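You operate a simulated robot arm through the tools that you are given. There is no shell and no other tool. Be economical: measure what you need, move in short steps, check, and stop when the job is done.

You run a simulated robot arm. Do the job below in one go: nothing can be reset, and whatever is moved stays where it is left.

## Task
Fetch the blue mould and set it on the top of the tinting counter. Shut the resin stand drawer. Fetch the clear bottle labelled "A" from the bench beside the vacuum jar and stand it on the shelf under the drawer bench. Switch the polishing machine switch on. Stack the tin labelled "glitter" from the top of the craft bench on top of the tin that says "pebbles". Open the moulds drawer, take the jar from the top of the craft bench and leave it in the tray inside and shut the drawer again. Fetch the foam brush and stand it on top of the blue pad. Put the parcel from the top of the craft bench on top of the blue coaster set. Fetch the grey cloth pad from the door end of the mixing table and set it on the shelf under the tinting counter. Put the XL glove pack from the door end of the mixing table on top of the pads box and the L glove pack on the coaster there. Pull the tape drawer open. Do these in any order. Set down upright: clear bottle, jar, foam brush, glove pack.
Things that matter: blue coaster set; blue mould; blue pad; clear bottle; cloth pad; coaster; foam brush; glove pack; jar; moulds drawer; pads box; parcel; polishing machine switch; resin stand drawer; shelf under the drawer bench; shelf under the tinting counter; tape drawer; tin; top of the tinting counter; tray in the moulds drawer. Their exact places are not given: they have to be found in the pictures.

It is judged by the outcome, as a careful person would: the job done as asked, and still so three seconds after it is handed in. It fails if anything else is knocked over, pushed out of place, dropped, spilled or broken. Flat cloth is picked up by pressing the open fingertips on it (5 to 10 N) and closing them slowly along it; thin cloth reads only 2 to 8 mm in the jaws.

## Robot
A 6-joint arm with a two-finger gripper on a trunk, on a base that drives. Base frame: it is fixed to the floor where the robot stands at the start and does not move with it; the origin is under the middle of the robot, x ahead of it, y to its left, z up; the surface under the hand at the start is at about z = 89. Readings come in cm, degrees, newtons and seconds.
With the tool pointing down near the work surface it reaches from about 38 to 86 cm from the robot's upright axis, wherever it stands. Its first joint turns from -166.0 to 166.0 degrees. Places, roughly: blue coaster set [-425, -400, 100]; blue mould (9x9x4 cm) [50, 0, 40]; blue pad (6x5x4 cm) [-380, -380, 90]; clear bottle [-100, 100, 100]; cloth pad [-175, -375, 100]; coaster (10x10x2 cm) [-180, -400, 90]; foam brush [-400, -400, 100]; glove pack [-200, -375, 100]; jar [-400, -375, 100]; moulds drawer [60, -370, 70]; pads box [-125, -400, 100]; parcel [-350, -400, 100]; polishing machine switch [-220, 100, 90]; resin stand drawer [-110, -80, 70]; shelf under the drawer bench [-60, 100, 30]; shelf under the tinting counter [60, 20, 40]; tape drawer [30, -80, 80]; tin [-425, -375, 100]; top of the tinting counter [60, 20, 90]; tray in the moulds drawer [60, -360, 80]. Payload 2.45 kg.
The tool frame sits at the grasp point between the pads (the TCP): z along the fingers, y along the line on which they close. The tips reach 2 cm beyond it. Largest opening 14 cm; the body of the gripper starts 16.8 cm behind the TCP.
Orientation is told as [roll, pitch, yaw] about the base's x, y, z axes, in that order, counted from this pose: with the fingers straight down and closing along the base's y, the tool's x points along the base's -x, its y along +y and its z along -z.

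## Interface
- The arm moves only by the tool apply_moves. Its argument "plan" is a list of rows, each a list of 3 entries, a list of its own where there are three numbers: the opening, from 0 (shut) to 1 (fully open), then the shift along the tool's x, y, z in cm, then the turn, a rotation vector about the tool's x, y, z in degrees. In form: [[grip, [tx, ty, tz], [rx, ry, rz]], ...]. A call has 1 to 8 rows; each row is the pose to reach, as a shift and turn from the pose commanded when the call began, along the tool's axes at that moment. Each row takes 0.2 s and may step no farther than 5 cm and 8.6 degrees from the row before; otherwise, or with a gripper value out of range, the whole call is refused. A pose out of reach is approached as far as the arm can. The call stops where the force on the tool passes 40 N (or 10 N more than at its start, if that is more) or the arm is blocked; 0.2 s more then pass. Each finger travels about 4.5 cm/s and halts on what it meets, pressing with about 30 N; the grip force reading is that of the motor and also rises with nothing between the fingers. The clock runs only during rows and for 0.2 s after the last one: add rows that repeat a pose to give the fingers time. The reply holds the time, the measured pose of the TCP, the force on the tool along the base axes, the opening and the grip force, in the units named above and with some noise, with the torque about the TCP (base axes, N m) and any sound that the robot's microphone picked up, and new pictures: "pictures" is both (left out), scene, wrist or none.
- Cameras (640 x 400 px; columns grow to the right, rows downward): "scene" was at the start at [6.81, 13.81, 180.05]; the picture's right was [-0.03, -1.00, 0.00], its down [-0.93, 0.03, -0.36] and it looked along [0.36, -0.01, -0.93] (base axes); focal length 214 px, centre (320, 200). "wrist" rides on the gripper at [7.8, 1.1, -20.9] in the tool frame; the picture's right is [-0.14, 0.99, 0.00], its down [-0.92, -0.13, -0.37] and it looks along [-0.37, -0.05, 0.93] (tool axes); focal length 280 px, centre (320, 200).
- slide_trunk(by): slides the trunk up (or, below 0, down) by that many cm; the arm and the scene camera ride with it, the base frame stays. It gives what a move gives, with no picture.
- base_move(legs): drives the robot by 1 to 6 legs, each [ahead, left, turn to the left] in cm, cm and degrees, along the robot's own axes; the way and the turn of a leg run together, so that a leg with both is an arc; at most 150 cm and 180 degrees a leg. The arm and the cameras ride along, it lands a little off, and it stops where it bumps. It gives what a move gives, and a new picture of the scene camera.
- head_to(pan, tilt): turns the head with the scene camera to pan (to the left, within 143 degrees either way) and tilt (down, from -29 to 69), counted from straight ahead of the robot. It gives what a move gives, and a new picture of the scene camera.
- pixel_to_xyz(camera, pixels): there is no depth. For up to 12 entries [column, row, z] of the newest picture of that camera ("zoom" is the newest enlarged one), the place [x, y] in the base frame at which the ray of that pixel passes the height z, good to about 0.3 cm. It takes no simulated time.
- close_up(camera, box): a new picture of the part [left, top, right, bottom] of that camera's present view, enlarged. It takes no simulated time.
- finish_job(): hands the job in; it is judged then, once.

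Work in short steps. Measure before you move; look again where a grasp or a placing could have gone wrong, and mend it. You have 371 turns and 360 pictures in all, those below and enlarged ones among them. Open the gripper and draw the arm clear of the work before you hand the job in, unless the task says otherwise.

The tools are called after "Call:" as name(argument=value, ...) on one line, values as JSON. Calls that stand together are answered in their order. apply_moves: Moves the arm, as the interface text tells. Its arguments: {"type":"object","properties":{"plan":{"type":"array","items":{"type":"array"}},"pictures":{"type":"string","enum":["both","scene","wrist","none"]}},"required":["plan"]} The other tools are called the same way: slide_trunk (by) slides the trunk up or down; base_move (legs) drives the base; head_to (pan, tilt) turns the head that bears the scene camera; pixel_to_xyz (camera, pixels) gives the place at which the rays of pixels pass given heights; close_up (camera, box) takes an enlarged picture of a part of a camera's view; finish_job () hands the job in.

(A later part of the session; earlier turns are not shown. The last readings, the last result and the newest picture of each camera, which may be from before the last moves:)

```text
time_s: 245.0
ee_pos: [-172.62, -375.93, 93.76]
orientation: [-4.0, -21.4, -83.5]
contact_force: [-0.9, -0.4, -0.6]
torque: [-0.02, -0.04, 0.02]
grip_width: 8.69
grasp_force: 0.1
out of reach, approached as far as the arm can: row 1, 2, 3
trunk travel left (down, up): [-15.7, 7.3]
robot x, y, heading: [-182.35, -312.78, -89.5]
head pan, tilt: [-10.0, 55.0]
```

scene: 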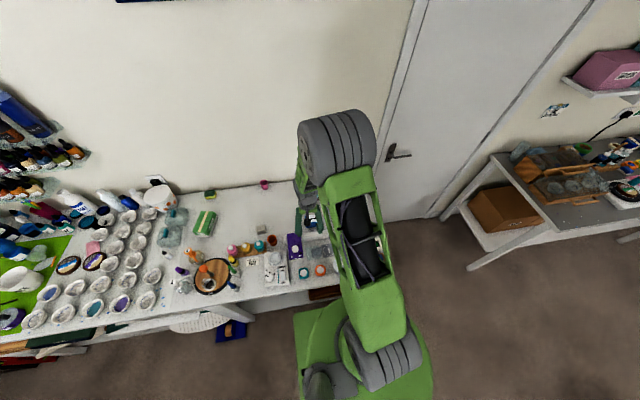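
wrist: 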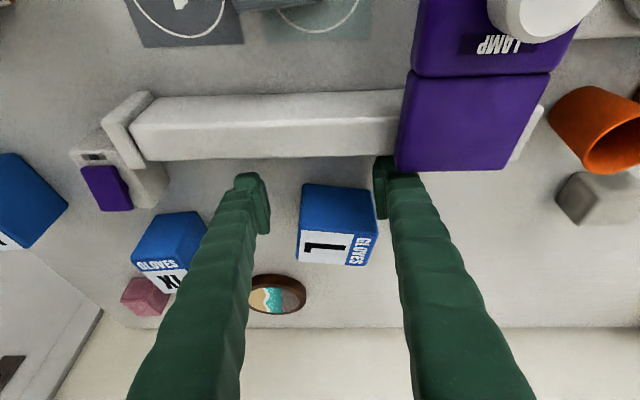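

Pitched poses are near the inner limit here; I rise and go back to a vertical tool (keeping yaw ≈ −84, matching the box).

Call:
apply_moves(plan=[[0.62, [-1.8, 0, -4], [0, 0, 0]], [0.62, [-3.6, 0, -8], [-1.5, 7, 0]], [0.62, [-3.6, 0, -10], [-3, 14, 0]], [0.62, [-3.6, 0, -12], [-4, 21.4, 0]]], pictures="wrist")

Call:
base_move(legs=[[3, 0, 0]])

```text
time_s: 246.0
ee_pos: [-175.88, -376.39, 104.41]
orientation: [7.5, -6.0, -81.1]
contact_force: [-0.1, -0.5, 0.0]
torque: [0.05, 0.03, 0.02]
grip_width: 8.71
grasp_force: 0.0
out of reach, approached as far as the arm can: row 1, 3, 4
trunk travel left (down, up): [-15.7, 7.3]
robot x, y, heading: [-182.13, -312.7, -89.4]
head pan, tilt: [-10.0, 55.0]
```

wrist: 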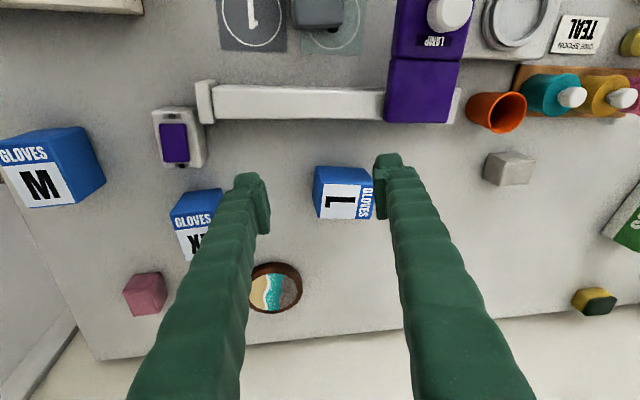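

```text
time_s: 246.8
ee_pos: [-175.71, -379.52, 104.34]
orientation: [7.6, -6.1, -81.2]
contact_force: [0.6, -0.3, -0.3]
torque: [0.11, 0.01, 0.02]
grip_width: 8.65
grasp_force: 0.0
trunk travel left (down, up): [-15.7, 7.3]
robot x, y, heading: [-182.07, -315.7, -89.5]
head pan, tilt: [-10.0, 55.0]
```

scene: 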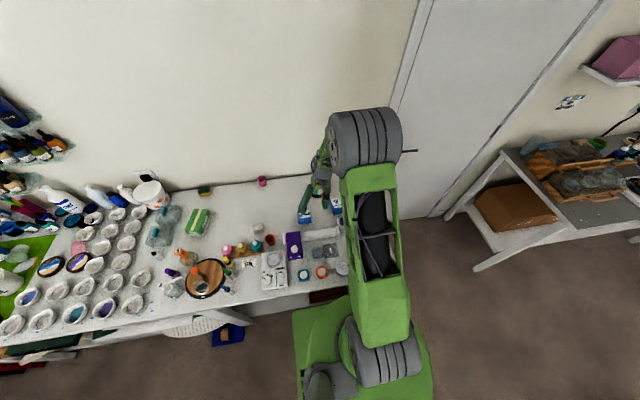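

I correct the remaining tilt.

Call:
apply_moves(plan=[[0.62, [0, 0, 0], [3.7, 3, 1]], [0.62, [0, 0, 0], [7.5, 6, 2]]], pictures="wrist")

```text
time_s: 247.4
ee_pos: [-175.68, -379.42, 104.45]
orientation: [7.5, -6.2, -81.1]
contact_force: [0.0, 0.3, 0.5]
torque: [-0.03, -0.01, 0.01]
grip_width: 8.67
grasp_force: 0.1
out of reach, approached as far as the arm can: row 1, 2
trunk travel left (down, up): [-15.7, 7.3]
robot x, y, heading: [-182.14, -315.8, -89.6]
head pan, tilt: [-10.0, 55.0]
```

wrist: 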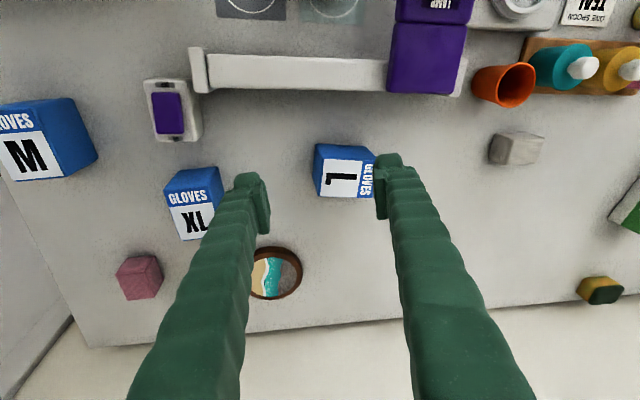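

The arm seems to sit at an awkward joint limit; I extend 8 cm forward and 3 up, correcting the tilt there.

Call:
apply_moves(plan=[[0.62, [-4, 0, -1.5], [0, 0, 0]], [0.62, [-8, 0, -3], [0, 0, 0]], [0.62, [-8, 0, -3], [3.7, 3, 0]], [0.62, [-8, 0, -3], [7.5, 6, 0]]], pictures="none")

```text
time_s: 248.4
ee_pos: [-175.11, -386.27, 107.61]
orientation: [9.5, -7.2, -81.1]
contact_force: [0.3, 0.6, 0.8]
torque: [0.04, 0.02, 0.0]
grip_width: 8.69
grasp_force: 0.0
out of reach, approached as far as the arm can: row 1, 2, 3, 4
trunk travel left (down, up): [-15.7, 7.3]
robot x, y, heading: [-182.22, -315.81, -89.5]
head pan, tilt: [-10.0, 55.0]
```

I try returning yaw toward −90 while correcting roll.

Call:
apply_moves(plan=[[0.62, [2, 0, 2], [0, 0, 5]], [0.62, [4, 0, 4], [4, 3, 8]], [0.62, [4, 0, 4], [8, 6, 9]]], pictures="none")

```text
time_s: 249.2
ee_pos: [-175.1, -382.79, 103.47]
orientation: [8.9, -4.6, -88.0]
contact_force: [1.3, 0.1, 0.8]
torque: [0.0, -0.01, -0.03]
grip_width: 8.67
grasp_force: 0.1
out of reach, approached as far as the arm can: row 2, 3
trunk travel left (down, up): [-15.7, 7.3]
robot x, y, heading: [-182.06, -316.08, -89.2]
head pan, tilt: [-10.0, 55.0]
```

I test whether moving laterally toward the robot's centreline frees it.

Call:
apply_moves(plan=[[0.62, [0, -3.5, -1], [3, 2, 0]], [0.62, [0, -7, -2], [6, 4, 0]], [0.62, [0, -10, -3], [8.5, 4.6, 0]]], pictures="scene")

```text
time_s: 250.0
ee_pos: [-183.39, -380.52, 102.12]
orientation: [8.2, -4.1, -88.0]
contact_force: [0.1, -0.1, 0.1]
torque: [-0.01, 0.02, 0.01]
grip_width: 8.69
grasp_force: 0.1
out of reach, approached as far as the arm can: row 1, 2, 3
trunk travel left (down, up): [-15.7, 7.3]
robot x, y, heading: [-182.02, -315.8, -89.6]
head pan, tilt: [-10.0, 55.0]
```

scene: 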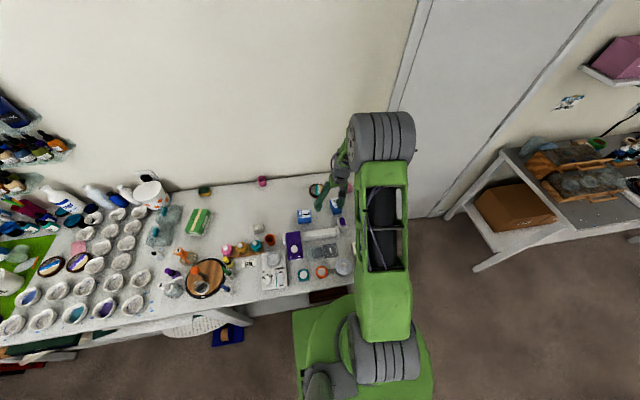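

I go back to a known good configuration: trunk up, hand retracted to 54 cm ahead.

Call:
slide_trunk(by=15)

Call:
apply_moves(plan=[[0.62, [3.5, 0, 1], [2, 1, 0]], [0.62, [7, 0, 2], [4, 2, 0]], [0.62, [10, 0, 4], [6, 3, 0]], [0.62, [10, 0, 7], [8, 4, 0]], [0.62, [10, 0, 10], [8, 4, 0]]], pictures="none")

```text
time_s: 251.1
ee_pos: [-183.29, -380.63, 109.34]
orientation: [8.1, -4.0, -87.9]
contact_force: [0.3, 0.0, 0.5]
torque: [0.02, -0.02, 0.0]
grip_width: 8.67
grasp_force: 0.1
out of reach, approached as far as the arm can: row 1
trunk travel left (down, up): [-23.0, 0.0]
robot x, y, heading: [-182.36, -315.61, -89.9]
head pan, tilt: [-10.0, 55.0]
```

```text
time_s: 252.3
ee_pos: [-182.53, -370.02, 100.29]
orientation: [3.6, -2.1, -87.7]
contact_force: [-0.7, 0.1, 0.8]
torque: [-0.04, -0.01, 0.0]
grip_width: 8.68
grasp_force: 0.0
out of reach, approached as far as the arm can: row 1, 2, 3, 4, 5
trunk travel left (down, up): [-23.0, 0.0]
robot x, y, heading: [-182.11, -315.86, -89.7]
head pan, tilt: [-10.0, 55.0]
```

Call:
apply_moves(plan=[[0.62, [0, 0, 0], [2, 1, 0]], [0.62, [0, 0, 0], [4, 2.1, 0]]], pictures="none")

Call:
apply_moves(plan=[[0.62, [0, 4, 0], [0, 0, -2]], [0.62, [-2, 7.5, 0], [0, 0, -4]]], pictures="wrist")

```text
time_s: 252.9
ee_pos: [-182.54, -370.01, 100.38]
orientation: [3.6, -2.1, -87.7]
contact_force: [0.2, -0.9, -0.2]
torque: [0.01, -0.02, -0.02]
grip_width: 8.68
grasp_force: 0.0
out of reach, approached as far as the arm can: row 2
trunk travel left (down, up): [-23.0, 0.0]
robot x, y, heading: [-181.87, -316.43, -89.6]
head pan, tilt: [-10.0, 55.0]
```

```text
time_s: 253.5
ee_pos: [-175.23, -371.53, 100.69]
orientation: [4.0, -2.6, -83.7]
contact_force: [0.0, 0.5, -0.6]
torque: [0.05, 0.04, 0.01]
grip_width: 8.67
grasp_force: 0.2
out of reach, approached as far as the arm can: row 2
trunk travel left (down, up): [-23.0, 0.0]
robot x, y, heading: [-181.98, -315.79, -89.6]
head pan, tilt: [-10.0, 55.0]
```

wrist: 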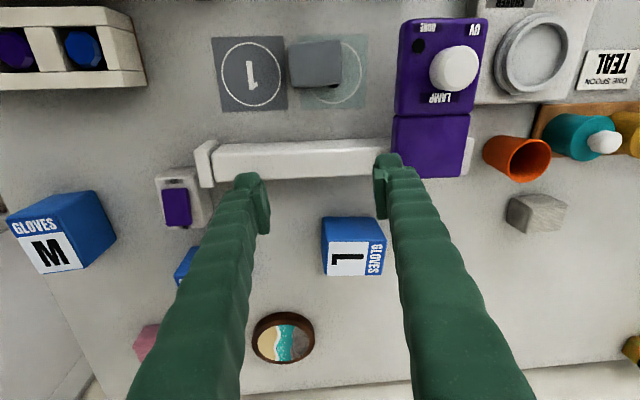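

This looks like a wrist singularity (tool axis parallel to the forearm around pitch −25°). I cross it to −45° and come back, at a safe height.

Call:
apply_moves(plan=[[0.62, [2, 0, -4], [0, 0, 0]], [0.62, [2, 0, -6], [0, -8, 0]], [0.62, [2, 0, -6], [0, -16, 0]], [0.62, [2, 0, -6], [0, -24, 0]], [0.62, [2, 0, -6], [0, -32, 0]], [0.62, [2, 0, -6], [0, -40, 0]], [0.62, [2, 0, -6], [0, -46, 0]], [0.62, [2, 0, -6], [2, -46, 0]]], pictures="none")

```text
time_s: 255.3
ee_pos: [-162.37, -359.12, 100.89]
orientation: [29.0, -25.8, -87.0]
contact_force: [-2.2, 0.4, 1.4]
torque: [-0.06, 0.06, -0.11]
grip_width: 8.75
grasp_force: 0.8
out of reach, approached as far as the arm can: row 1, 3, 4, 5, 6, 7, 8
trunk travel left (down, up): [-23.0, 0.0]
robot x, y, heading: [-182.32, -316.11, -89.7]
head pan, tilt: [-10.0, 55.0]
stopped in row 8: the force on the tool passed its limit at 130 N (the readings are from after the stop); the commanded pose is now the measured one
```

A large force spike occurred. I stop and look.

Call:
apply_moves(plan=[[0.62, [0, 0, 0], [0, 0, 0]]], pictures="both")

```text
time_s: 255.7
ee_pos: [-162.2, -359.3, 100.81]
orientation: [29.2, -25.7, -86.9]
contact_force: [-3.4, 1.2, 0.0]
torque: [-0.02, 0.11, -0.15]
grip_width: 8.87
grasp_force: 0.9
trunk travel left (down, up): [-23.0, 0.0]
robot x, y, heading: [-182.32, -315.52, -89.7]
head pan, tilt: [-10.0, 55.0]
```

scene: 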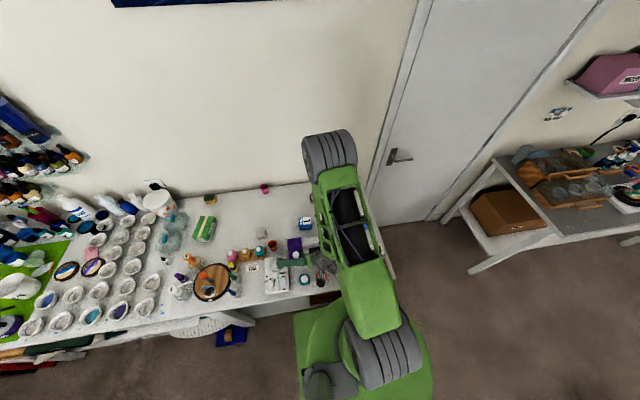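
wrist: 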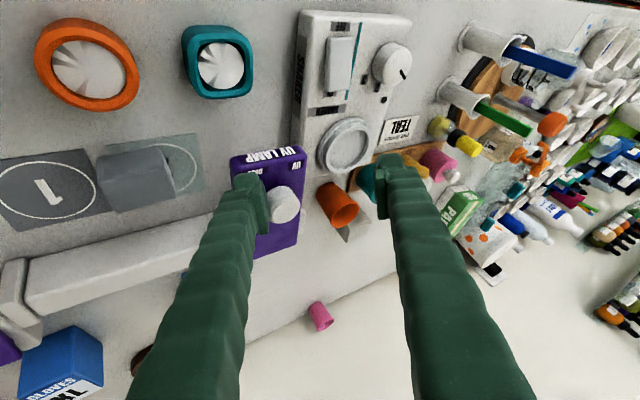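

The left fingertip is against the UV lamp's knob. I retract straight back along the fingers.

Call:
apply_moves(plan=[[0.62, [0, 0, -2], [0, 0, 0]], [0.62, [0, 0, -5], [0, 0, 0]], [0.62, [0, 0, -9], [0, 0, 0]]], pictures="both")

Call:
close_up(camera="scene", box=[180, 170, 350, 310])

```text
time_s: 256.5
ee_pos: [-167.46, -362.42, 105.63]
orientation: [29.1, -25.4, -86.7]
contact_force: [-0.4, 0.8, 0.5]
torque: [-0.04, 0.04, -0.03]
grip_width: 8.7
grasp_force: 0.0
out of reach, approached as far as the arm can: row 1, 2, 3
trunk travel left (down, up): [-23.0, 0.0]
robot x, y, heading: [-182.43, -315.97, -89.4]
head pan, tilt: [-10.0, 55.0]
```

scene: 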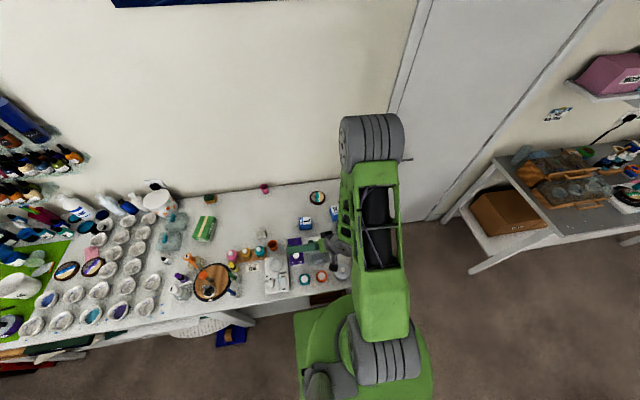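
wrist: 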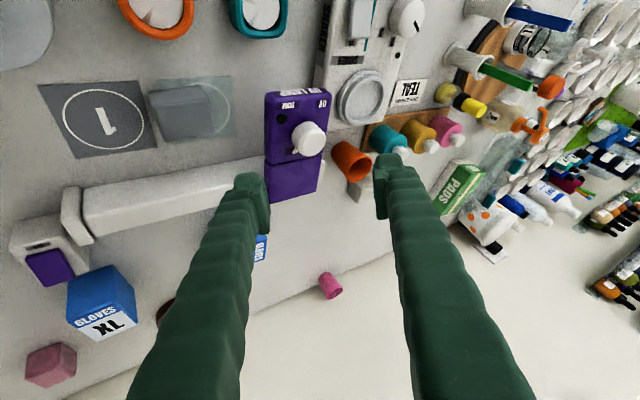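

```text
2.86 times, centred on (265, 240) of scene
```

zoom: 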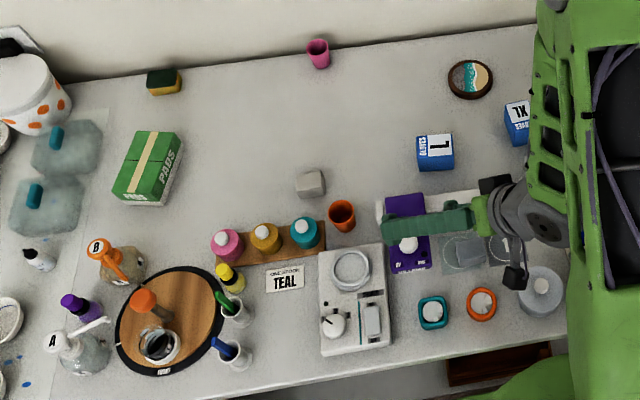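

The lamp seems in place. I now rotate the tilt direction gradually (around the forearm axis) from roll to pitch to unwind the wrist.

Call:
apply_moves(plan=[[0.62, [0, 0, 0], [2, 6, 0]], [0.62, [0, 0, 0], [5, 12, 0]], [0.62, [0, 0, 0], [9, 18, 0]], [0.62, [0, 0, 0], [14, 23, 0]]], pictures="none")

```text
time_s: 257.5
ee_pos: [-167.34, -362.66, 105.64]
orientation: [12.6, -4.3, -78.3]
contact_force: [-0.6, 0.1, 0.0]
torque: [0.0, 0.01, 0.0]
grip_width: 8.66
grasp_force: 0.1
trunk travel left (down, up): [-23.0, 0.0]
robot x, y, heading: [-182.05, -316.03, -89.5]
head pan, tilt: [-10.0, 55.0]
```

It works: poses are reached again. I continue to roll 0, pitch 0.

Call:
apply_moves(plan=[[0.62, [0, 0, 0], [4, 2, 3]], [0.62, [0, 0, 0], [8, 4, 6]], [0.62, [0, 0, 0], [12.5, 4.3, 9]]], pictures="wrist")

```text
time_s: 258.3
ee_pos: [-167.4, -362.66, 105.65]
orientation: [5.0, 0.5, -83.8]
contact_force: [-0.4, 1.1, 0.8]
torque: [-0.02, -0.02, 0.03]
grip_width: 8.67
grasp_force: 0.1
out of reach, approached as far as the arm can: row 3
trunk travel left (down, up): [-23.0, 0.0]
robot x, y, heading: [-182.0, -315.37, -89.5]
head pan, tilt: [-10.0, 55.0]
```

wrist: 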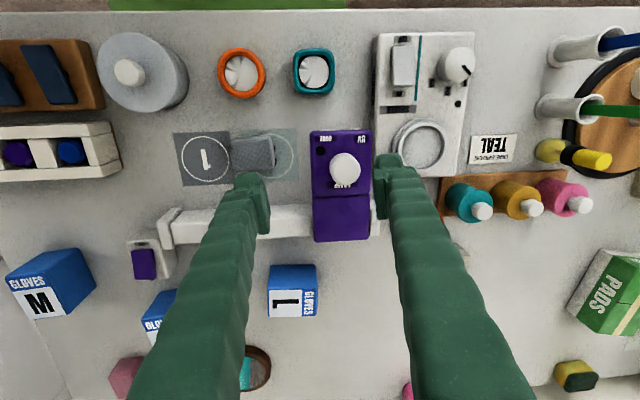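

I move outward 10 cm (away from the singular radius), then correct the roll.

Call:
apply_moves(plan=[[0.62, [-4, -2, -1], [0, 2, 0]], [0.62, [-8, -4, -2], [1.5, 3, 0]], [0.62, [-11, -6, -2], [3, 3, 2]], [0.62, [-13, -7, -2], [4.5, 2, 4]]], pictures="wrist")

```text
time_s: 259.3
ee_pos: [-170.64, -373.32, 104.6]
orientation: [6.9, 0.7, -88.6]
contact_force: [0.4, 0.1, 0.3]
torque: [-0.01, -0.03, -0.03]
grip_width: 8.67
grasp_force: 0.0
out of reach, approached as far as the arm can: row 1, 2, 3, 4
trunk travel left (down, up): [-23.0, 0.0]
robot x, y, heading: [-182.06, -315.88, -89.5]
head pan, tilt: [-10.0, 55.0]
```

wrist: 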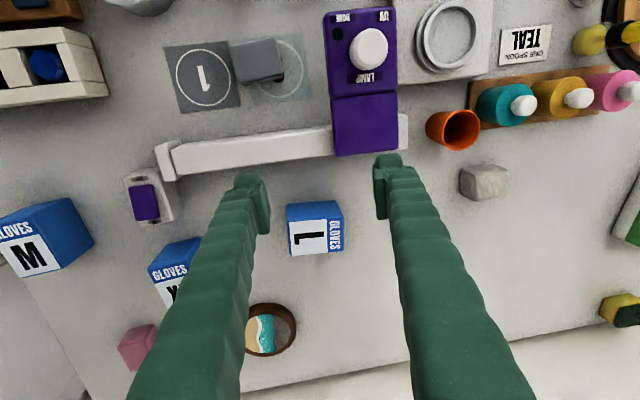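

The wrist is wound the wrong way; I'll unwind it the other way round, but over free floor. I back the base off 55 cm.

Call:
base_move(legs=[[-55, -10, 0]])

Call:
apply_moves(plan=[[0.62, [0, 0, 0], [-6, -1, 0]], [0.62, [0, 0, 0], [-13, -2, 0]], [0.62, [0, 0, 0], [-19, -6, 0]], [0.62, [0, 0, 0], [-21, -13, 0]], [0.62, [0, 0, 0], [-20, -20, 0]], [0.62, [0, 0, 0], [-16, -27, 0]], [0.62, [0, 0, 0], [-10, -32, 0]], [0.62, [0, 0, 0], [-3, -36, 0]]], pictures="none")

```text
time_s: 262.6
ee_pos: [-181.23, -318.34, 104.59]
orientation: [7.0, 0.7, -89.0]
contact_force: [-0.1, 0.6, 0.2]
torque: [-0.01, 0.02, 0.0]
grip_width: 8.66
grasp_force: 0.0
trunk travel left (down, up): [-23.0, 0.0]
robot x, y, heading: [-192.33, -261.07, -90.0]
head pan, tilt: [-10.0, 55.0]
```

scene: 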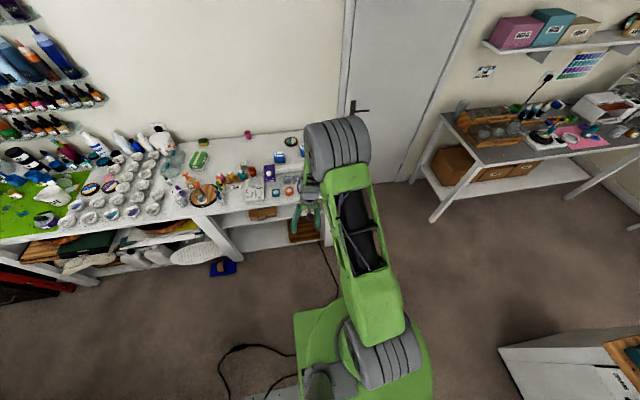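

```text
time_s: 264.4
ee_pos: [-181.15, -318.31, 104.49]
orientation: [11.7, -34.9, -94.8]
contact_force: [0.3, 0.1, 0.2]
torque: [0.0, 0.04, -0.03]
grip_width: 8.69
grasp_force: 0.1
trunk travel left (down, up): [-23.0, 0.0]
robot x, y, heading: [-192.19, -260.94, -89.9]
head pan, tilt: [-10.0, 55.0]
```

All reached. I continue around: roll to −25 while the pitch comes back up.

Call:
apply_moves(plan=[[0.62, [0, 0, 0], [7, -2, 0]], [0.62, [0, 0, 0], [14, -2, 0]], [0.62, [0, 0, 0], [21, 1, 0]], [0.62, [0, 0, 0], [27, 6, 0]], [0.62, [0, 0, 0], [32, 12, 0]], [0.62, [0, 0, 0], [34, 19, 0]], [0.62, [0, 0, 0], [33, 26, 0]], [0.62, [0, 0, 0], [29, 33, 0]]], pictures="none")

```text
time_s: 266.1
ee_pos: [-181.24, -318.51, 104.48]
orientation: [-17.3, -2.1, -96.7]
contact_force: [-0.6, 0.1, 0.7]
torque: [0.03, -0.02, -0.04]
grip_width: 8.64
grasp_force: 0.1
trunk travel left (down, up): [-23.0, 0.0]
robot x, y, heading: [-192.5, -260.76, -90.0]
head pan, tilt: [-10.0, 55.0]
```

Good. Now roll back to 0 and yaw to −90.

Call:
apply_moves(plan=[[0.62, [0, 0, 0], [-5, 3, -2]], [0.62, [0, 0, 0], [-10, 4, -4]], [0.62, [0, 0, 0], [-14, 4, -6]], [0.62, [0, 0, 0], [-17, 2.5, -7]]], pictures="none")

```text
time_s: 267.1
ee_pos: [-182.05, -317.14, 103.35]
orientation: [-7.3, -0.4, -91.6]
contact_force: [-0.5, 0.5, -0.3]
torque: [0.01, -0.01, -0.01]
grip_width: 8.68
grasp_force: 0.0
out of reach, approached as far as the arm can: row 2, 3, 4
trunk travel left (down, up): [-23.0, 0.0]
robot x, y, heading: [-192.45, -260.61, -89.7]
head pan, tilt: [-10.0, 55.0]
```

Insight: crossing must happen in the arm's plane, with the hand 8 cm right of the robot's axis. I go back round to pitch −40, roll 0, shifting the hand to the right side.

Call:
apply_moves(plan=[[0.62, [0, -2, 0], [6, -2, 0]], [0.62, [0, -4, 0], [12, -6, 0]], [0.62, [0, -6, 0], [14, -13, 0]], [0.62, [0, -9, 0], [13, -20, 0]], [0.62, [0, -12, 0], [9, -27, 0]], [0.62, [0, -15, 0], [3, -33, 0]], [0.62, [0, -17, 0], [-4, -38, 0]], [0.62, [0, -18.5, 0], [-9, -42, 0]]], pictures="none")

```text
time_s: 268.9
ee_pos: [-200.47, -316.49, 105.78]
orientation: [1.4, -42.4, -89.6]
contact_force: [-0.1, 0.1, -0.1]
torque: [-0.04, -0.05, 0.02]
grip_width: 8.68
grasp_force: 0.1
trunk travel left (down, up): [-23.0, 0.0]
robot x, y, heading: [-192.14, -260.84, -89.9]
head pan, tilt: [-10.0, 55.0]
```

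Exactly in plane now. I pitch back to 0 in this plane.

Call:
apply_moves(plan=[[0.62, [0, 0, 0], [1, 7, 0]], [0.62, [0, 0, 0], [1.4, 14, 0]], [0.62, [0, 0, 0], [1.4, 21, 0]], [0.62, [0, 0, 0], [1.4, 28, 0]], [0.62, [0, 0, 0], [1.4, 35, 0]], [0.62, [0, 0, 0], [1.4, 42.4, 0]]], pictures="none")

```text
time_s: 270.4
ee_pos: [-200.21, -316.76, 105.76]
orientation: [-0.3, 0.2, -89.1]
contact_force: [-0.4, -0.6, -0.3]
torque: [-0.01, 0.0, -0.02]
grip_width: 8.67
grasp_force: 0.0
out of reach, approached as far as the arm can: row 4, 5
trunk travel left (down, up): [-23.0, 0.0]
robot x, y, heading: [-192.17, -260.89, -89.8]
head pan, tilt: [-10.0, 55.0]
```

Clean pose again. I drive back to the table so that L is 8 cm right of the robot's axis.

Call:
base_move(legs=[[0, 25.5, -0.2], [55, 0, 0]])

Call:
apply_moves(plan=[[0.62, [0, 0, 0], [0, 0, -1]]], pictures="wrist")

```text
time_s: 276.0
ee_pos: [-174.79, -371.65, 105.66]
orientation: [-0.4, 0.1, -89.1]
contact_force: [1.0, -0.9, 1.1]
torque: [0.02, -0.02, 0.01]
grip_width: 8.68
grasp_force: 0.0
trunk travel left (down, up): [-23.0, 0.0]
robot x, y, heading: [-166.97, -315.9, -90.2]
head pan, tilt: [-10.0, 55.0]
```

scene: 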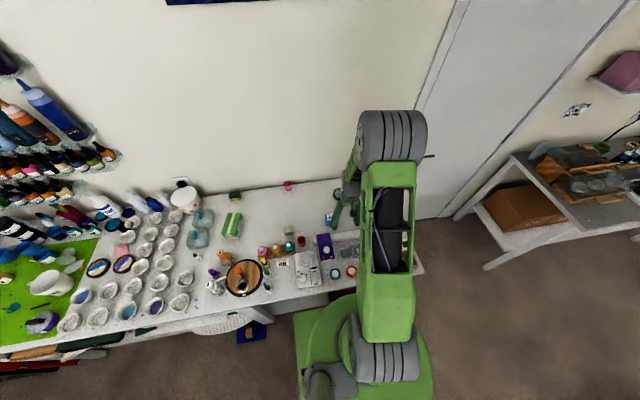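

```text
time_s: 276.4
ee_pos: [-174.8, -371.54, 105.59]
orientation: [-0.3, 0.1, -88.3]
contact_force: [0.0, -0.6, 0.5]
torque: [0.01, 0.0, 0.0]
grip_width: 8.69
grasp_force: 0.0
trunk travel left (down, up): [-23.0, 0.0]
robot x, y, heading: [-166.72, -315.99, -89.8]
head pan, tilt: [-10.0, 55.0]
```

wrist: 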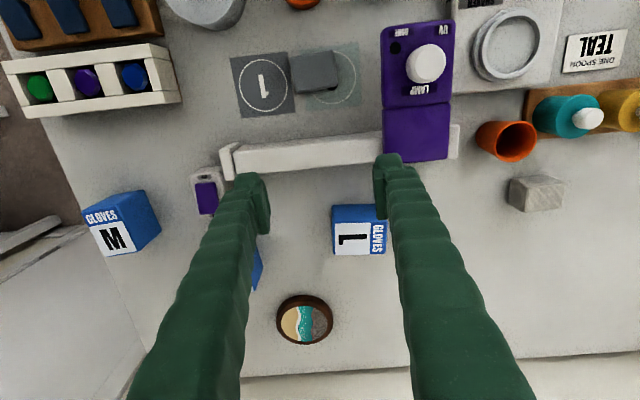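

L appears further right now; I re-measure it, XL, and the coaster.

Call:
close_up(camera="wrist", box=[240, 190, 400, 350])

Call:
pixel_to_xyz(camera="wrist", pixels=[[332, 205, 89], [384, 205, 89], [331, 226, 95.5], [386, 222, 95.5], [335, 255, 95.5], [387, 252, 95.5], [304, 320, 90.5], [278, 322, 90.5], [333, 320, 90.5], [427, 62, 97], [385, 25, 89]])

```text
2.50 times, centred on (320, 270) of wrist
```

zoom: 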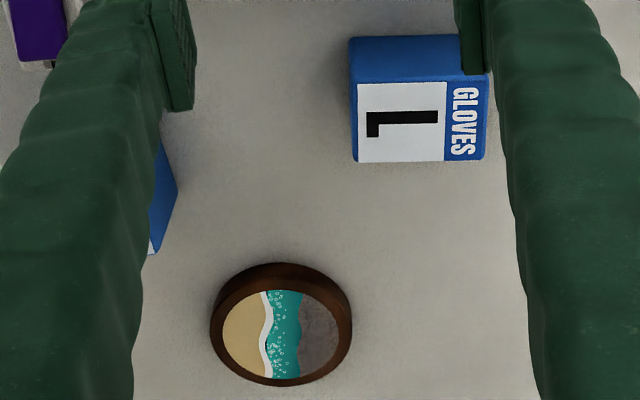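

```text
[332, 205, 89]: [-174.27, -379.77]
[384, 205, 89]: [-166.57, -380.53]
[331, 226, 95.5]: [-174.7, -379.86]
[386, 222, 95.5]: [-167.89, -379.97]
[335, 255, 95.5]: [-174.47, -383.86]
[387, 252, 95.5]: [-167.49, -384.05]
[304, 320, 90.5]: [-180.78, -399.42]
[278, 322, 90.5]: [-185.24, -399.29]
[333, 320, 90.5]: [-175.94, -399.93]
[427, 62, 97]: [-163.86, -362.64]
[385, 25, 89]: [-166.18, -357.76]
```

The lamp is unmoved (same knob position). L is now at (−171.1, −382). I move over it and descend vertically.

Call:
apply_moves(plan=[[0.7, [-3.5, 1.2, 0], [0, 0, 0]], [0.7, [-7, 2.4, 0], [0, 0, 0]], [0.7, [-10.4, 3.7, 0], [0, 0, 0]]], pictures="none")

Call:
slide_trunk(by=-7)

Call:
apply_moves(plan=[[0.7, [0, 0, 0], [0, 0, 0]]], pictures="wrist")

```text
time_s: 277.2
ee_pos: [-170.77, -381.83, 105.71]
orientation: [-0.4, 0.3, -88.2]
contact_force: [0.2, 0.4, -0.3]
torque: [0.08, 0.04, 0.02]
grip_width: 9.82
grasp_force: 0.0
trunk travel left (down, up): [-23.0, 0.0]
robot x, y, heading: [-166.68, -315.58, -90.1]
head pan, tilt: [-10.0, 55.0]
```

```text
time_s: 278.3
ee_pos: [-170.77, -381.89, 98.73]
orientation: [-0.4, 0.0, -88.3]
contact_force: [0.1, 0.1, 1.5]
torque: [0.01, 0.01, -0.02]
grip_width: 9.8
grasp_force: 0.0
trunk travel left (down, up): [-16.0, 7.0]
robot x, y, heading: [-166.9, -315.58, -89.7]
head pan, tilt: [-10.0, 55.0]
```

```text
time_s: 278.7
ee_pos: [-170.8, -381.83, 98.73]
orientation: [-0.5, 0.1, -88.2]
contact_force: [0.4, 0.2, -0.1]
torque: [0.01, -0.05, 0.0]
grip_width: 9.82
grasp_force: 0.1
trunk travel left (down, up): [-16.0, 7.0]
robot x, y, heading: [-166.5, -315.77, -90.2]
head pan, tilt: [-10.0, 55.0]
```

wrist: 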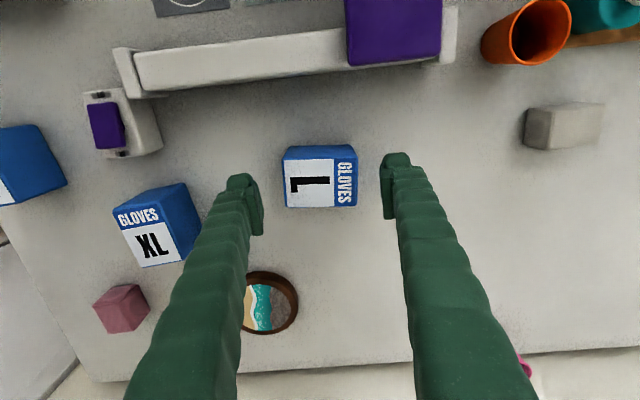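

Centred over L. I lower 6 cm and close.

Call:
apply_moves(plan=[[0.7, [0, 0, 3], [0, 0, 0]], [0.7, [0, 0, 6], [0, 0, 0]], [0.5, [0, 0, 6], [0, 0, 0]], [0.4, [0, 0, 6], [0, 0, 0]], [0.4, [0, 0, 6], [0, 0, 0]], [0.4, [0, 0, 6], [0, 0, 0]]], pictures="wrist")

```text
time_s: 280.1
ee_pos: [-170.95, -381.65, 92.87]
orientation: [-0.4, 0.1, -88.1]
contact_force: [0.0, 0.0, 3.2]
torque: [-0.02, 0.0, -0.03]
grip_width: 7.22
grasp_force: 30.2
trunk travel left (down, up): [-16.0, 7.0]
robot x, y, heading: [-166.71, -315.82, -89.9]
head pan, tilt: [-10.0, 55.0]
```

wrist: 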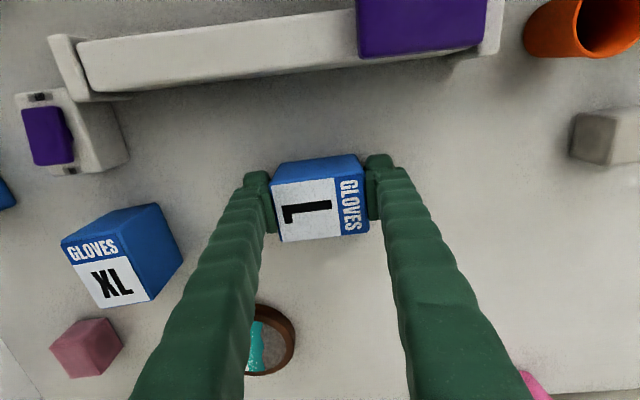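

L is gripped (7.2 cm). I lift and carry it to the coaster.

Call:
slide_trunk(by=6)

Call:
apply_moves(plan=[[0.4, [-3.5, -2.1, 0], [0, 0, 0]], [0.4, [-7, -4.2, 0], [0, 0, 0]], [0.4, [-10.5, -6.3, 0], [0, 0, 0]], [0.4, [-14, -8.4, 0], [0, 0, 0]], [0.4, [-17.3, -10.4, 0], [0, 0, 0]]], pictures="wrist")

```text
time_s: 281.1
ee_pos: [-170.96, -381.7, 98.72]
orientation: [-0.4, 0.1, -88.2]
contact_force: [0.4, -0.8, -0.6]
torque: [0.0, -0.02, 0.0]
grip_width: 7.18
grasp_force: 29.7
trunk travel left (down, up): [-22.0, 1.0]
robot x, y, heading: [-166.6, -315.86, -89.9]
head pan, tilt: [-10.0, 55.0]
```

```text
time_s: 282.3
ee_pos: [-180.76, -399.38, 98.7]
orientation: [-0.4, 0.2, -88.1]
contact_force: [-0.6, -0.2, 0.3]
torque: [0.1, 0.0, 0.0]
grip_width: 7.18
grasp_force: 30.3
trunk travel left (down, up): [-22.0, 1.0]
robot x, y, heading: [-166.48, -315.97, -90.1]
head pan, tilt: [-10.0, 55.0]
```

wrist: 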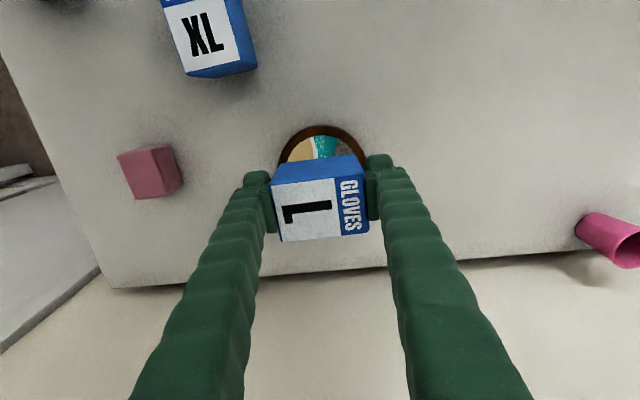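

Over the coaster. I lower to contact.

Call:
apply_moves(plan=[[0.4, [0, 0, 1.6], [0, 0, 0]], [0.4, [0, 0, 3.2], [0, 0, 0]]], pictures="none")

Call:
apply_moves(plan=[[0.4, [0, 0, 0.4], [0, 0, 0]]], pictures="none")

Call:
apply_moves(plan=[[0.4, [0, 0, 0.4], [0, 0, 0]]], pictures="wrist")

```text
time_s: 282.9
ee_pos: [-180.79, -399.36, 95.49]
orientation: [-0.5, 0.1, -88.1]
contact_force: [0.4, 0.5, 0.1]
torque: [0.01, 0.01, -0.02]
grip_width: 7.2
grasp_force: 30.2
trunk travel left (down, up): [-22.0, 1.0]
robot x, y, heading: [-166.65, -315.82, -90.1]
head pan, tilt: [-10.0, 55.0]
```

```text
time_s: 283.3
ee_pos: [-180.9, -399.35, 95.09]
orientation: [-0.3, 0.1, -88.2]
contact_force: [0.8, 0.5, -0.1]
torque: [-0.01, -0.02, 0.02]
grip_width: 7.19
grasp_force: 30.1
trunk travel left (down, up): [-22.0, 1.0]
robot x, y, heading: [-166.72, -316.2, -90.1]
head pan, tilt: [-10.0, 55.0]
```

```text
time_s: 283.7
ee_pos: [-180.92, -399.41, 94.73]
orientation: [-0.4, 0.1, -88.2]
contact_force: [-0.9, -0.2, -0.2]
torque: [-0.01, -0.01, 0.02]
grip_width: 7.16
grasp_force: 30.0
trunk travel left (down, up): [-22.0, 1.0]
robot x, y, heading: [-166.74, -315.91, -90.0]
head pan, tilt: [-10.0, 55.0]
```

wrist: 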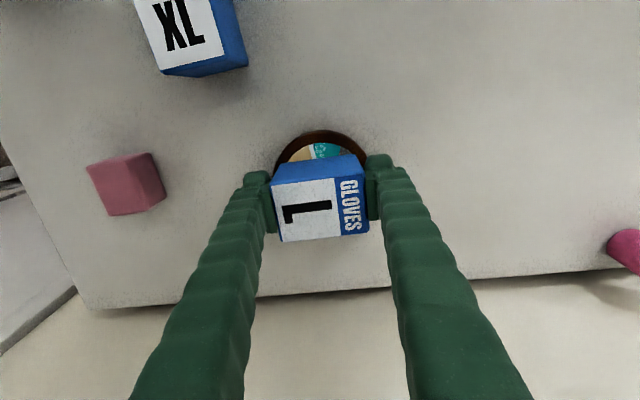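

Call:
apply_moves(plan=[[0.4, [0, 0, 0.35], [0, 0, 0]]], pictures="none")

Call:
apply_moves(plan=[[0.4, [0, 0, 0.35], [0, 0, 0]]], pictures="none")

Call:
apply_moves(plan=[[0.4, [0, 0, 0.35], [0, 0, 0]]], pictures="none")

```text
time_s: 284.1
ee_pos: [-180.71, -399.38, 94.53]
orientation: [-0.4, 0.1, -88.0]
contact_force: [0.3, 0.3, -0.6]
torque: [0.0, -0.03, -0.02]
grip_width: 7.17
grasp_force: 30.0
trunk travel left (down, up): [-22.0, 1.0]
robot x, y, heading: [-166.63, -315.93, -89.9]
head pan, tilt: [-10.0, 55.0]
```

```text
time_s: 284.5
ee_pos: [-180.84, -399.44, 94.45]
orientation: [-0.5, 0.0, -88.2]
contact_force: [-0.3, 3.7, 16.4]
torque: [0.19, 0.0, 0.0]
grip_width: 7.18
grasp_force: 30.0
trunk travel left (down, up): [-22.0, 1.0]
robot x, y, heading: [-166.62, -315.81, -90.2]
head pan, tilt: [-10.0, 55.0]
```

```text
time_s: 284.9
ee_pos: [-180.81, -399.35, 94.38]
orientation: [-0.4, -0.4, -88.1]
contact_force: [-0.6, 3.3, 39.1]
torque: [0.44, 0.0, 0.01]
grip_width: 7.19
grasp_force: 29.8
trunk travel left (down, up): [-22.0, 1.0]
robot x, y, heading: [-166.64, -316.04, -90.2]
head pan, tilt: [-10.0, 55.0]
```

Firm contact. I ease up, open and lift.

Call:
apply_moves(plan=[[0.4, [0, 0, -0.6], [0, 0, 0]], [0.5, [0, 0, -0.6], [0, 0, 0]], [0.6, [0, 0, -0.6], [0, 0, 0]], [0.65, [0, 0, -0.6], [0, 0, 0]], [0.65, [0, 0, -3], [0, 0, 0]], [0.65, [0, 0, -7], [0, 0, 0]], [0.65, [3, 0, -11], [0, 0, 0]], [0.65, [7, 0, -13], [0, 0, 0]]], pictures="wrist")

```text
time_s: 286.7
ee_pos: [-181.1, -392.19, 106.89]
orientation: [-0.4, 0.0, -88.1]
contact_force: [0.5, 0.3, 0.1]
torque: [-0.03, 0.02, 0.01]
grip_width: 9.1
grasp_force: 0.0
trunk travel left (down, up): [-22.0, 1.0]
robot x, y, heading: [-166.48, -316.1, -90.0]
head pan, tilt: [-10.0, 55.0]
```

wrist: 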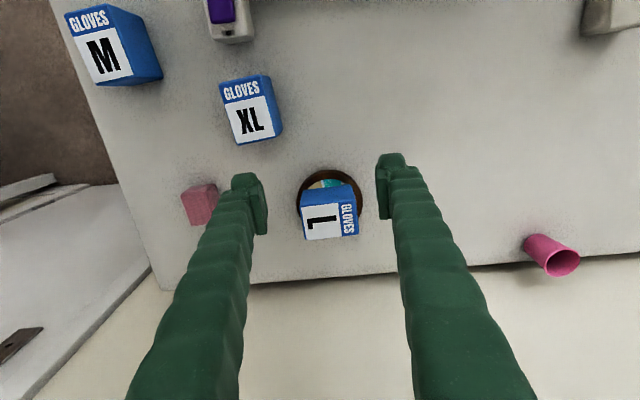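

L rests on the coaster. Now XL: I zoom on it.

Call:
close_up(camera="wrist", box=[200, 60, 360, 260])

Call:
close_up(camera="wrist", box=[200, 60, 296, 160])

```text
2.00 times, centred on (280, 160) of wrist
```

zoom: 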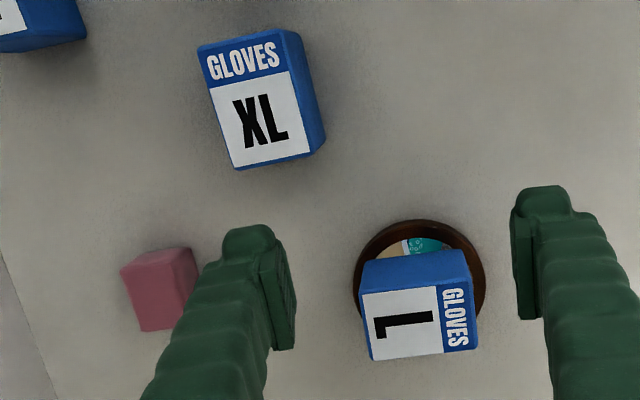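

```text
4.00 times, centred on (248, 110) of wrist
```

zoom: 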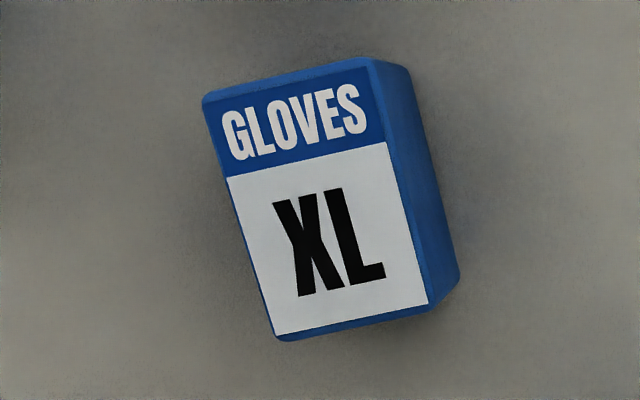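

Call:
pixel_to_xyz(camera="zoom", pixels=[[203, 98, 95.5], [368, 60, 95.5], [432, 308, 95.5], [275, 340, 95.5], [410, 75, 89], [458, 285, 89]])

```text
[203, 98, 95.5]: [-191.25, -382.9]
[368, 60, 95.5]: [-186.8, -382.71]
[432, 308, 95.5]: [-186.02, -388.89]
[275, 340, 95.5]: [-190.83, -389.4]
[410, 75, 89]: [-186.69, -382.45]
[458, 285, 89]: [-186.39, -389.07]
```

XL: centre (−188.8, −386), 4.7 cm wide in x, yaw ≈ −85. I shift the base right 12 cm and bring the hand over it.

Call:
base_move(legs=[[0, -12, 0]])

Call:
apply_moves(plan=[[0.5, [3, 2, 0], [0, 0, -1.5]], [0.5, [6, 4.5, 0], [0, 0, -3]]], pictures="wrist")

```text
time_s: 288.4
ee_pos: [-193.3, -392.28, 106.73]
orientation: [-0.3, 0.1, -88.3]
contact_force: [-0.1, 0.0, 0.2]
torque: [-0.01, 0.0, -0.03]
grip_width: 9.08
grasp_force: 0.0
trunk travel left (down, up): [-22.0, 1.0]
robot x, y, heading: [-178.74, -315.83, -89.9]
head pan, tilt: [-10.0, 55.0]
```

scene: 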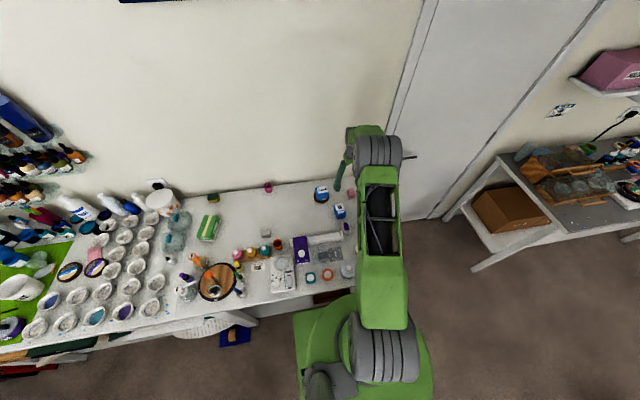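

```text
time_s: 289.0
ee_pos: [-188.86, -386.12, 106.91]
orientation: [-0.4, 0.2, -85.1]
contact_force: [0.0, 0.2, 0.1]
torque: [-0.02, 0.04, -0.01]
grip_width: 7.01
grasp_force: 0.0
trunk travel left (down, up): [-22.0, 1.0]
robot x, y, heading: [-178.63, -315.57, -90.3]
head pan, tilt: [-10.0, 55.0]
```

wrist: 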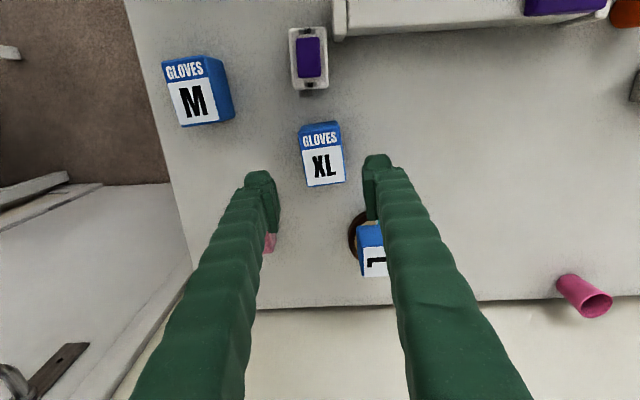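

Call:
slide_trunk(by=-7)

Call:
apply_moves(plan=[[0.5, [0, 0, 2], [0, 0, 0]], [0.5, [0, 0, 4], [0, 0, 0]]], pictures="wrist")

```text
time_s: 290.1
ee_pos: [-188.91, -386.02, 99.87]
orientation: [-0.4, 0.1, -85.3]
contact_force: [0.6, 0.3, 0.7]
torque: [0.01, -0.01, 0.02]
grip_width: 7.01
grasp_force: 0.0
trunk travel left (down, up): [-15.0, 8.0]
robot x, y, heading: [-178.83, -315.8, -90.1]
head pan, tilt: [-10.0, 55.0]
```

```text
time_s: 290.7
ee_pos: [-189.1, -386.14, 95.73]
orientation: [-0.4, 0.1, -85.1]
contact_force: [1.1, 0.1, 0.0]
torque: [0.0, 0.0, 0.01]
grip_width: 6.98
grasp_force: 0.1
trunk travel left (down, up): [-15.0, 8.0]
robot x, y, heading: [-178.38, -315.99, -90.3]
head pan, tilt: [-10.0, 55.0]
```

wrist: 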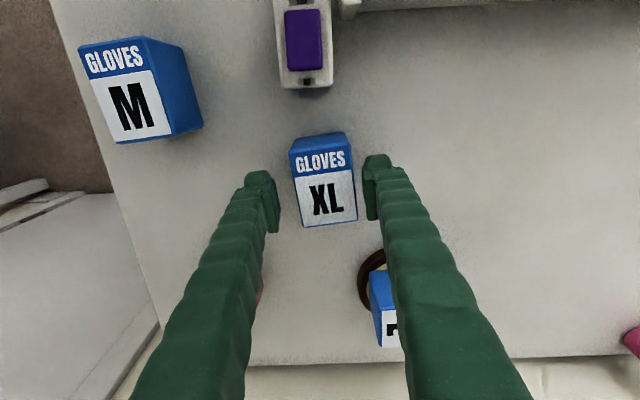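

Well centred. I lower 3 cm more and close.

Call:
apply_moves(plan=[[0.5, [0, 0, 1.5], [0, 0, 0]], [0.5, [0, 0, 2.8], [0, 0, 0]], [0.35, [0, 0, 2.8], [0, 0, 0]], [0.2, [0, 0, 2.8], [0, 0, 0]], [0.2, [0, 0, 2.8], [0, 0, 0]]], pictures="none")

Call:
slide_trunk(by=8)

Call:
apply_moves(plan=[[0.2, [0, 0, -4], [0, 0, 0]], [0.2, [0, 0, -7.5], [0, 0, 0]]], pictures="wrist")

```text
time_s: 291.9
ee_pos: [-189.03, -385.96, 92.92]
orientation: [-0.4, 0.0, -85.2]
contact_force: [0.3, 0.2, -0.2]
torque: [-0.01, 0.0, -0.02]
grip_width: 4.92
grasp_force: 30.8
trunk travel left (down, up): [-15.0, 8.0]
robot x, y, heading: [-178.81, -315.9, -90.2]
head pan, tilt: [-10.0, 55.0]
```

```text
time_s: 293.0
ee_pos: [-189.0, -386.08, 100.88]
orientation: [-0.4, 0.2, -85.3]
contact_force: [0.4, 0.5, -0.6]
torque: [0.02, 0.02, -0.02]
grip_width: 4.9
grasp_force: 30.2
trunk travel left (down, up): [-23.0, 0.0]
robot x, y, heading: [-178.44, -315.85, -90.0]
head pan, tilt: [-10.0, 55.0]
```

```text
time_s: 293.6
ee_pos: [-188.85, -385.87, 108.48]
orientation: [-0.4, 0.1, -85.2]
contact_force: [0.0, 0.0, -1.2]
torque: [-0.02, 0.0, 0.02]
grip_width: 4.91
grasp_force: 29.1
trunk travel left (down, up): [-23.0, 0.0]
robot x, y, heading: [-178.94, -315.62, -89.8]
head pan, tilt: [-10.0, 55.0]
```

wrist: 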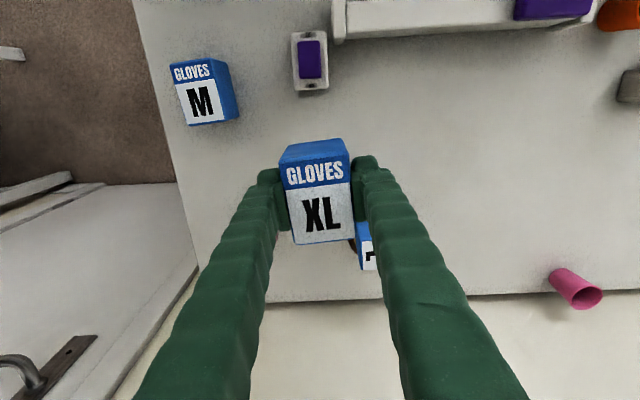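

XL is held. I check the scene on the way to the pads box: floor items and tall bottles.

Call:
head_to(pan=25, tilt=50)

Call:
close_up(camera="scene", box=[220, 160, 440, 340])

```text
time_s: 294.6
ee_pos: [-188.81, -386.01, 108.53]
orientation: [-0.5, 0.2, -85.2]
contact_force: [0.4, -0.2, -1.2]
torque: [0.01, 0.01, 0.01]
grip_width: 4.94
grasp_force: 30.6
trunk travel left (down, up): [-23.0, 0.0]
robot x, y, heading: [-178.79, -315.98, -90.1]
head pan, tilt: [25.0, 50.0]
```

scene: 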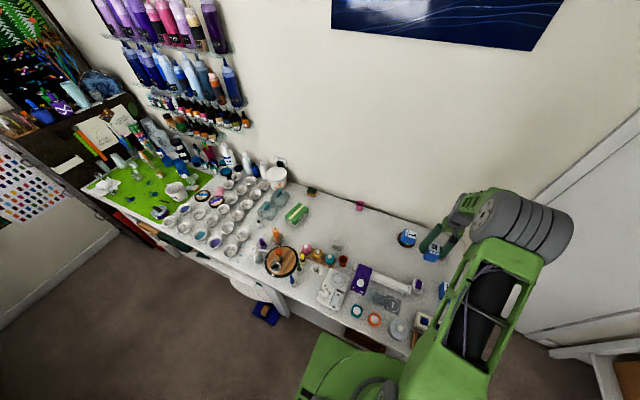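

```text
2.22 times, centred on (330, 250) of scene
```

zoom: 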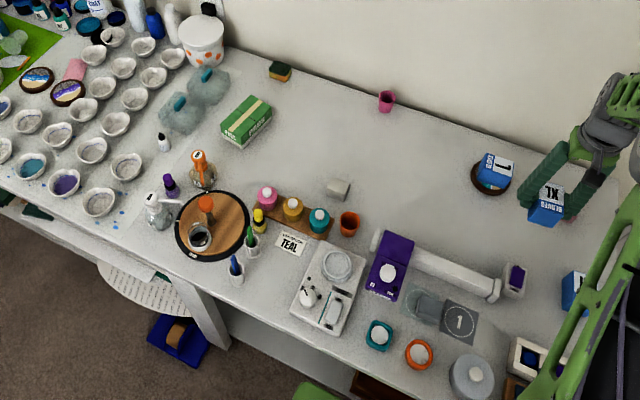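

Call:
pixel_to_xyz(camera="zoom", pixels=[[241, 147, 89], [271, 118, 89], [222, 135, 89], [222, 127, 93], [251, 96, 93], [271, 108, 93], [241, 138, 93], [200, 155, 105], [200, 188, 89], [180, 340, 0], [160, 200, 105], [205, 320, 60]])

```text
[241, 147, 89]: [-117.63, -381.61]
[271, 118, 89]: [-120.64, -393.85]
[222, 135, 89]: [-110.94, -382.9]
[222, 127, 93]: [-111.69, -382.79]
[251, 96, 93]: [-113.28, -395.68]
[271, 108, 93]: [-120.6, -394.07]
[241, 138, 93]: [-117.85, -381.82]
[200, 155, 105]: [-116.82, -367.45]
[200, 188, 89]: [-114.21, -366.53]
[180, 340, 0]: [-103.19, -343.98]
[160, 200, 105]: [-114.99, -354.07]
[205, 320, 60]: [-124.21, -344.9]
```

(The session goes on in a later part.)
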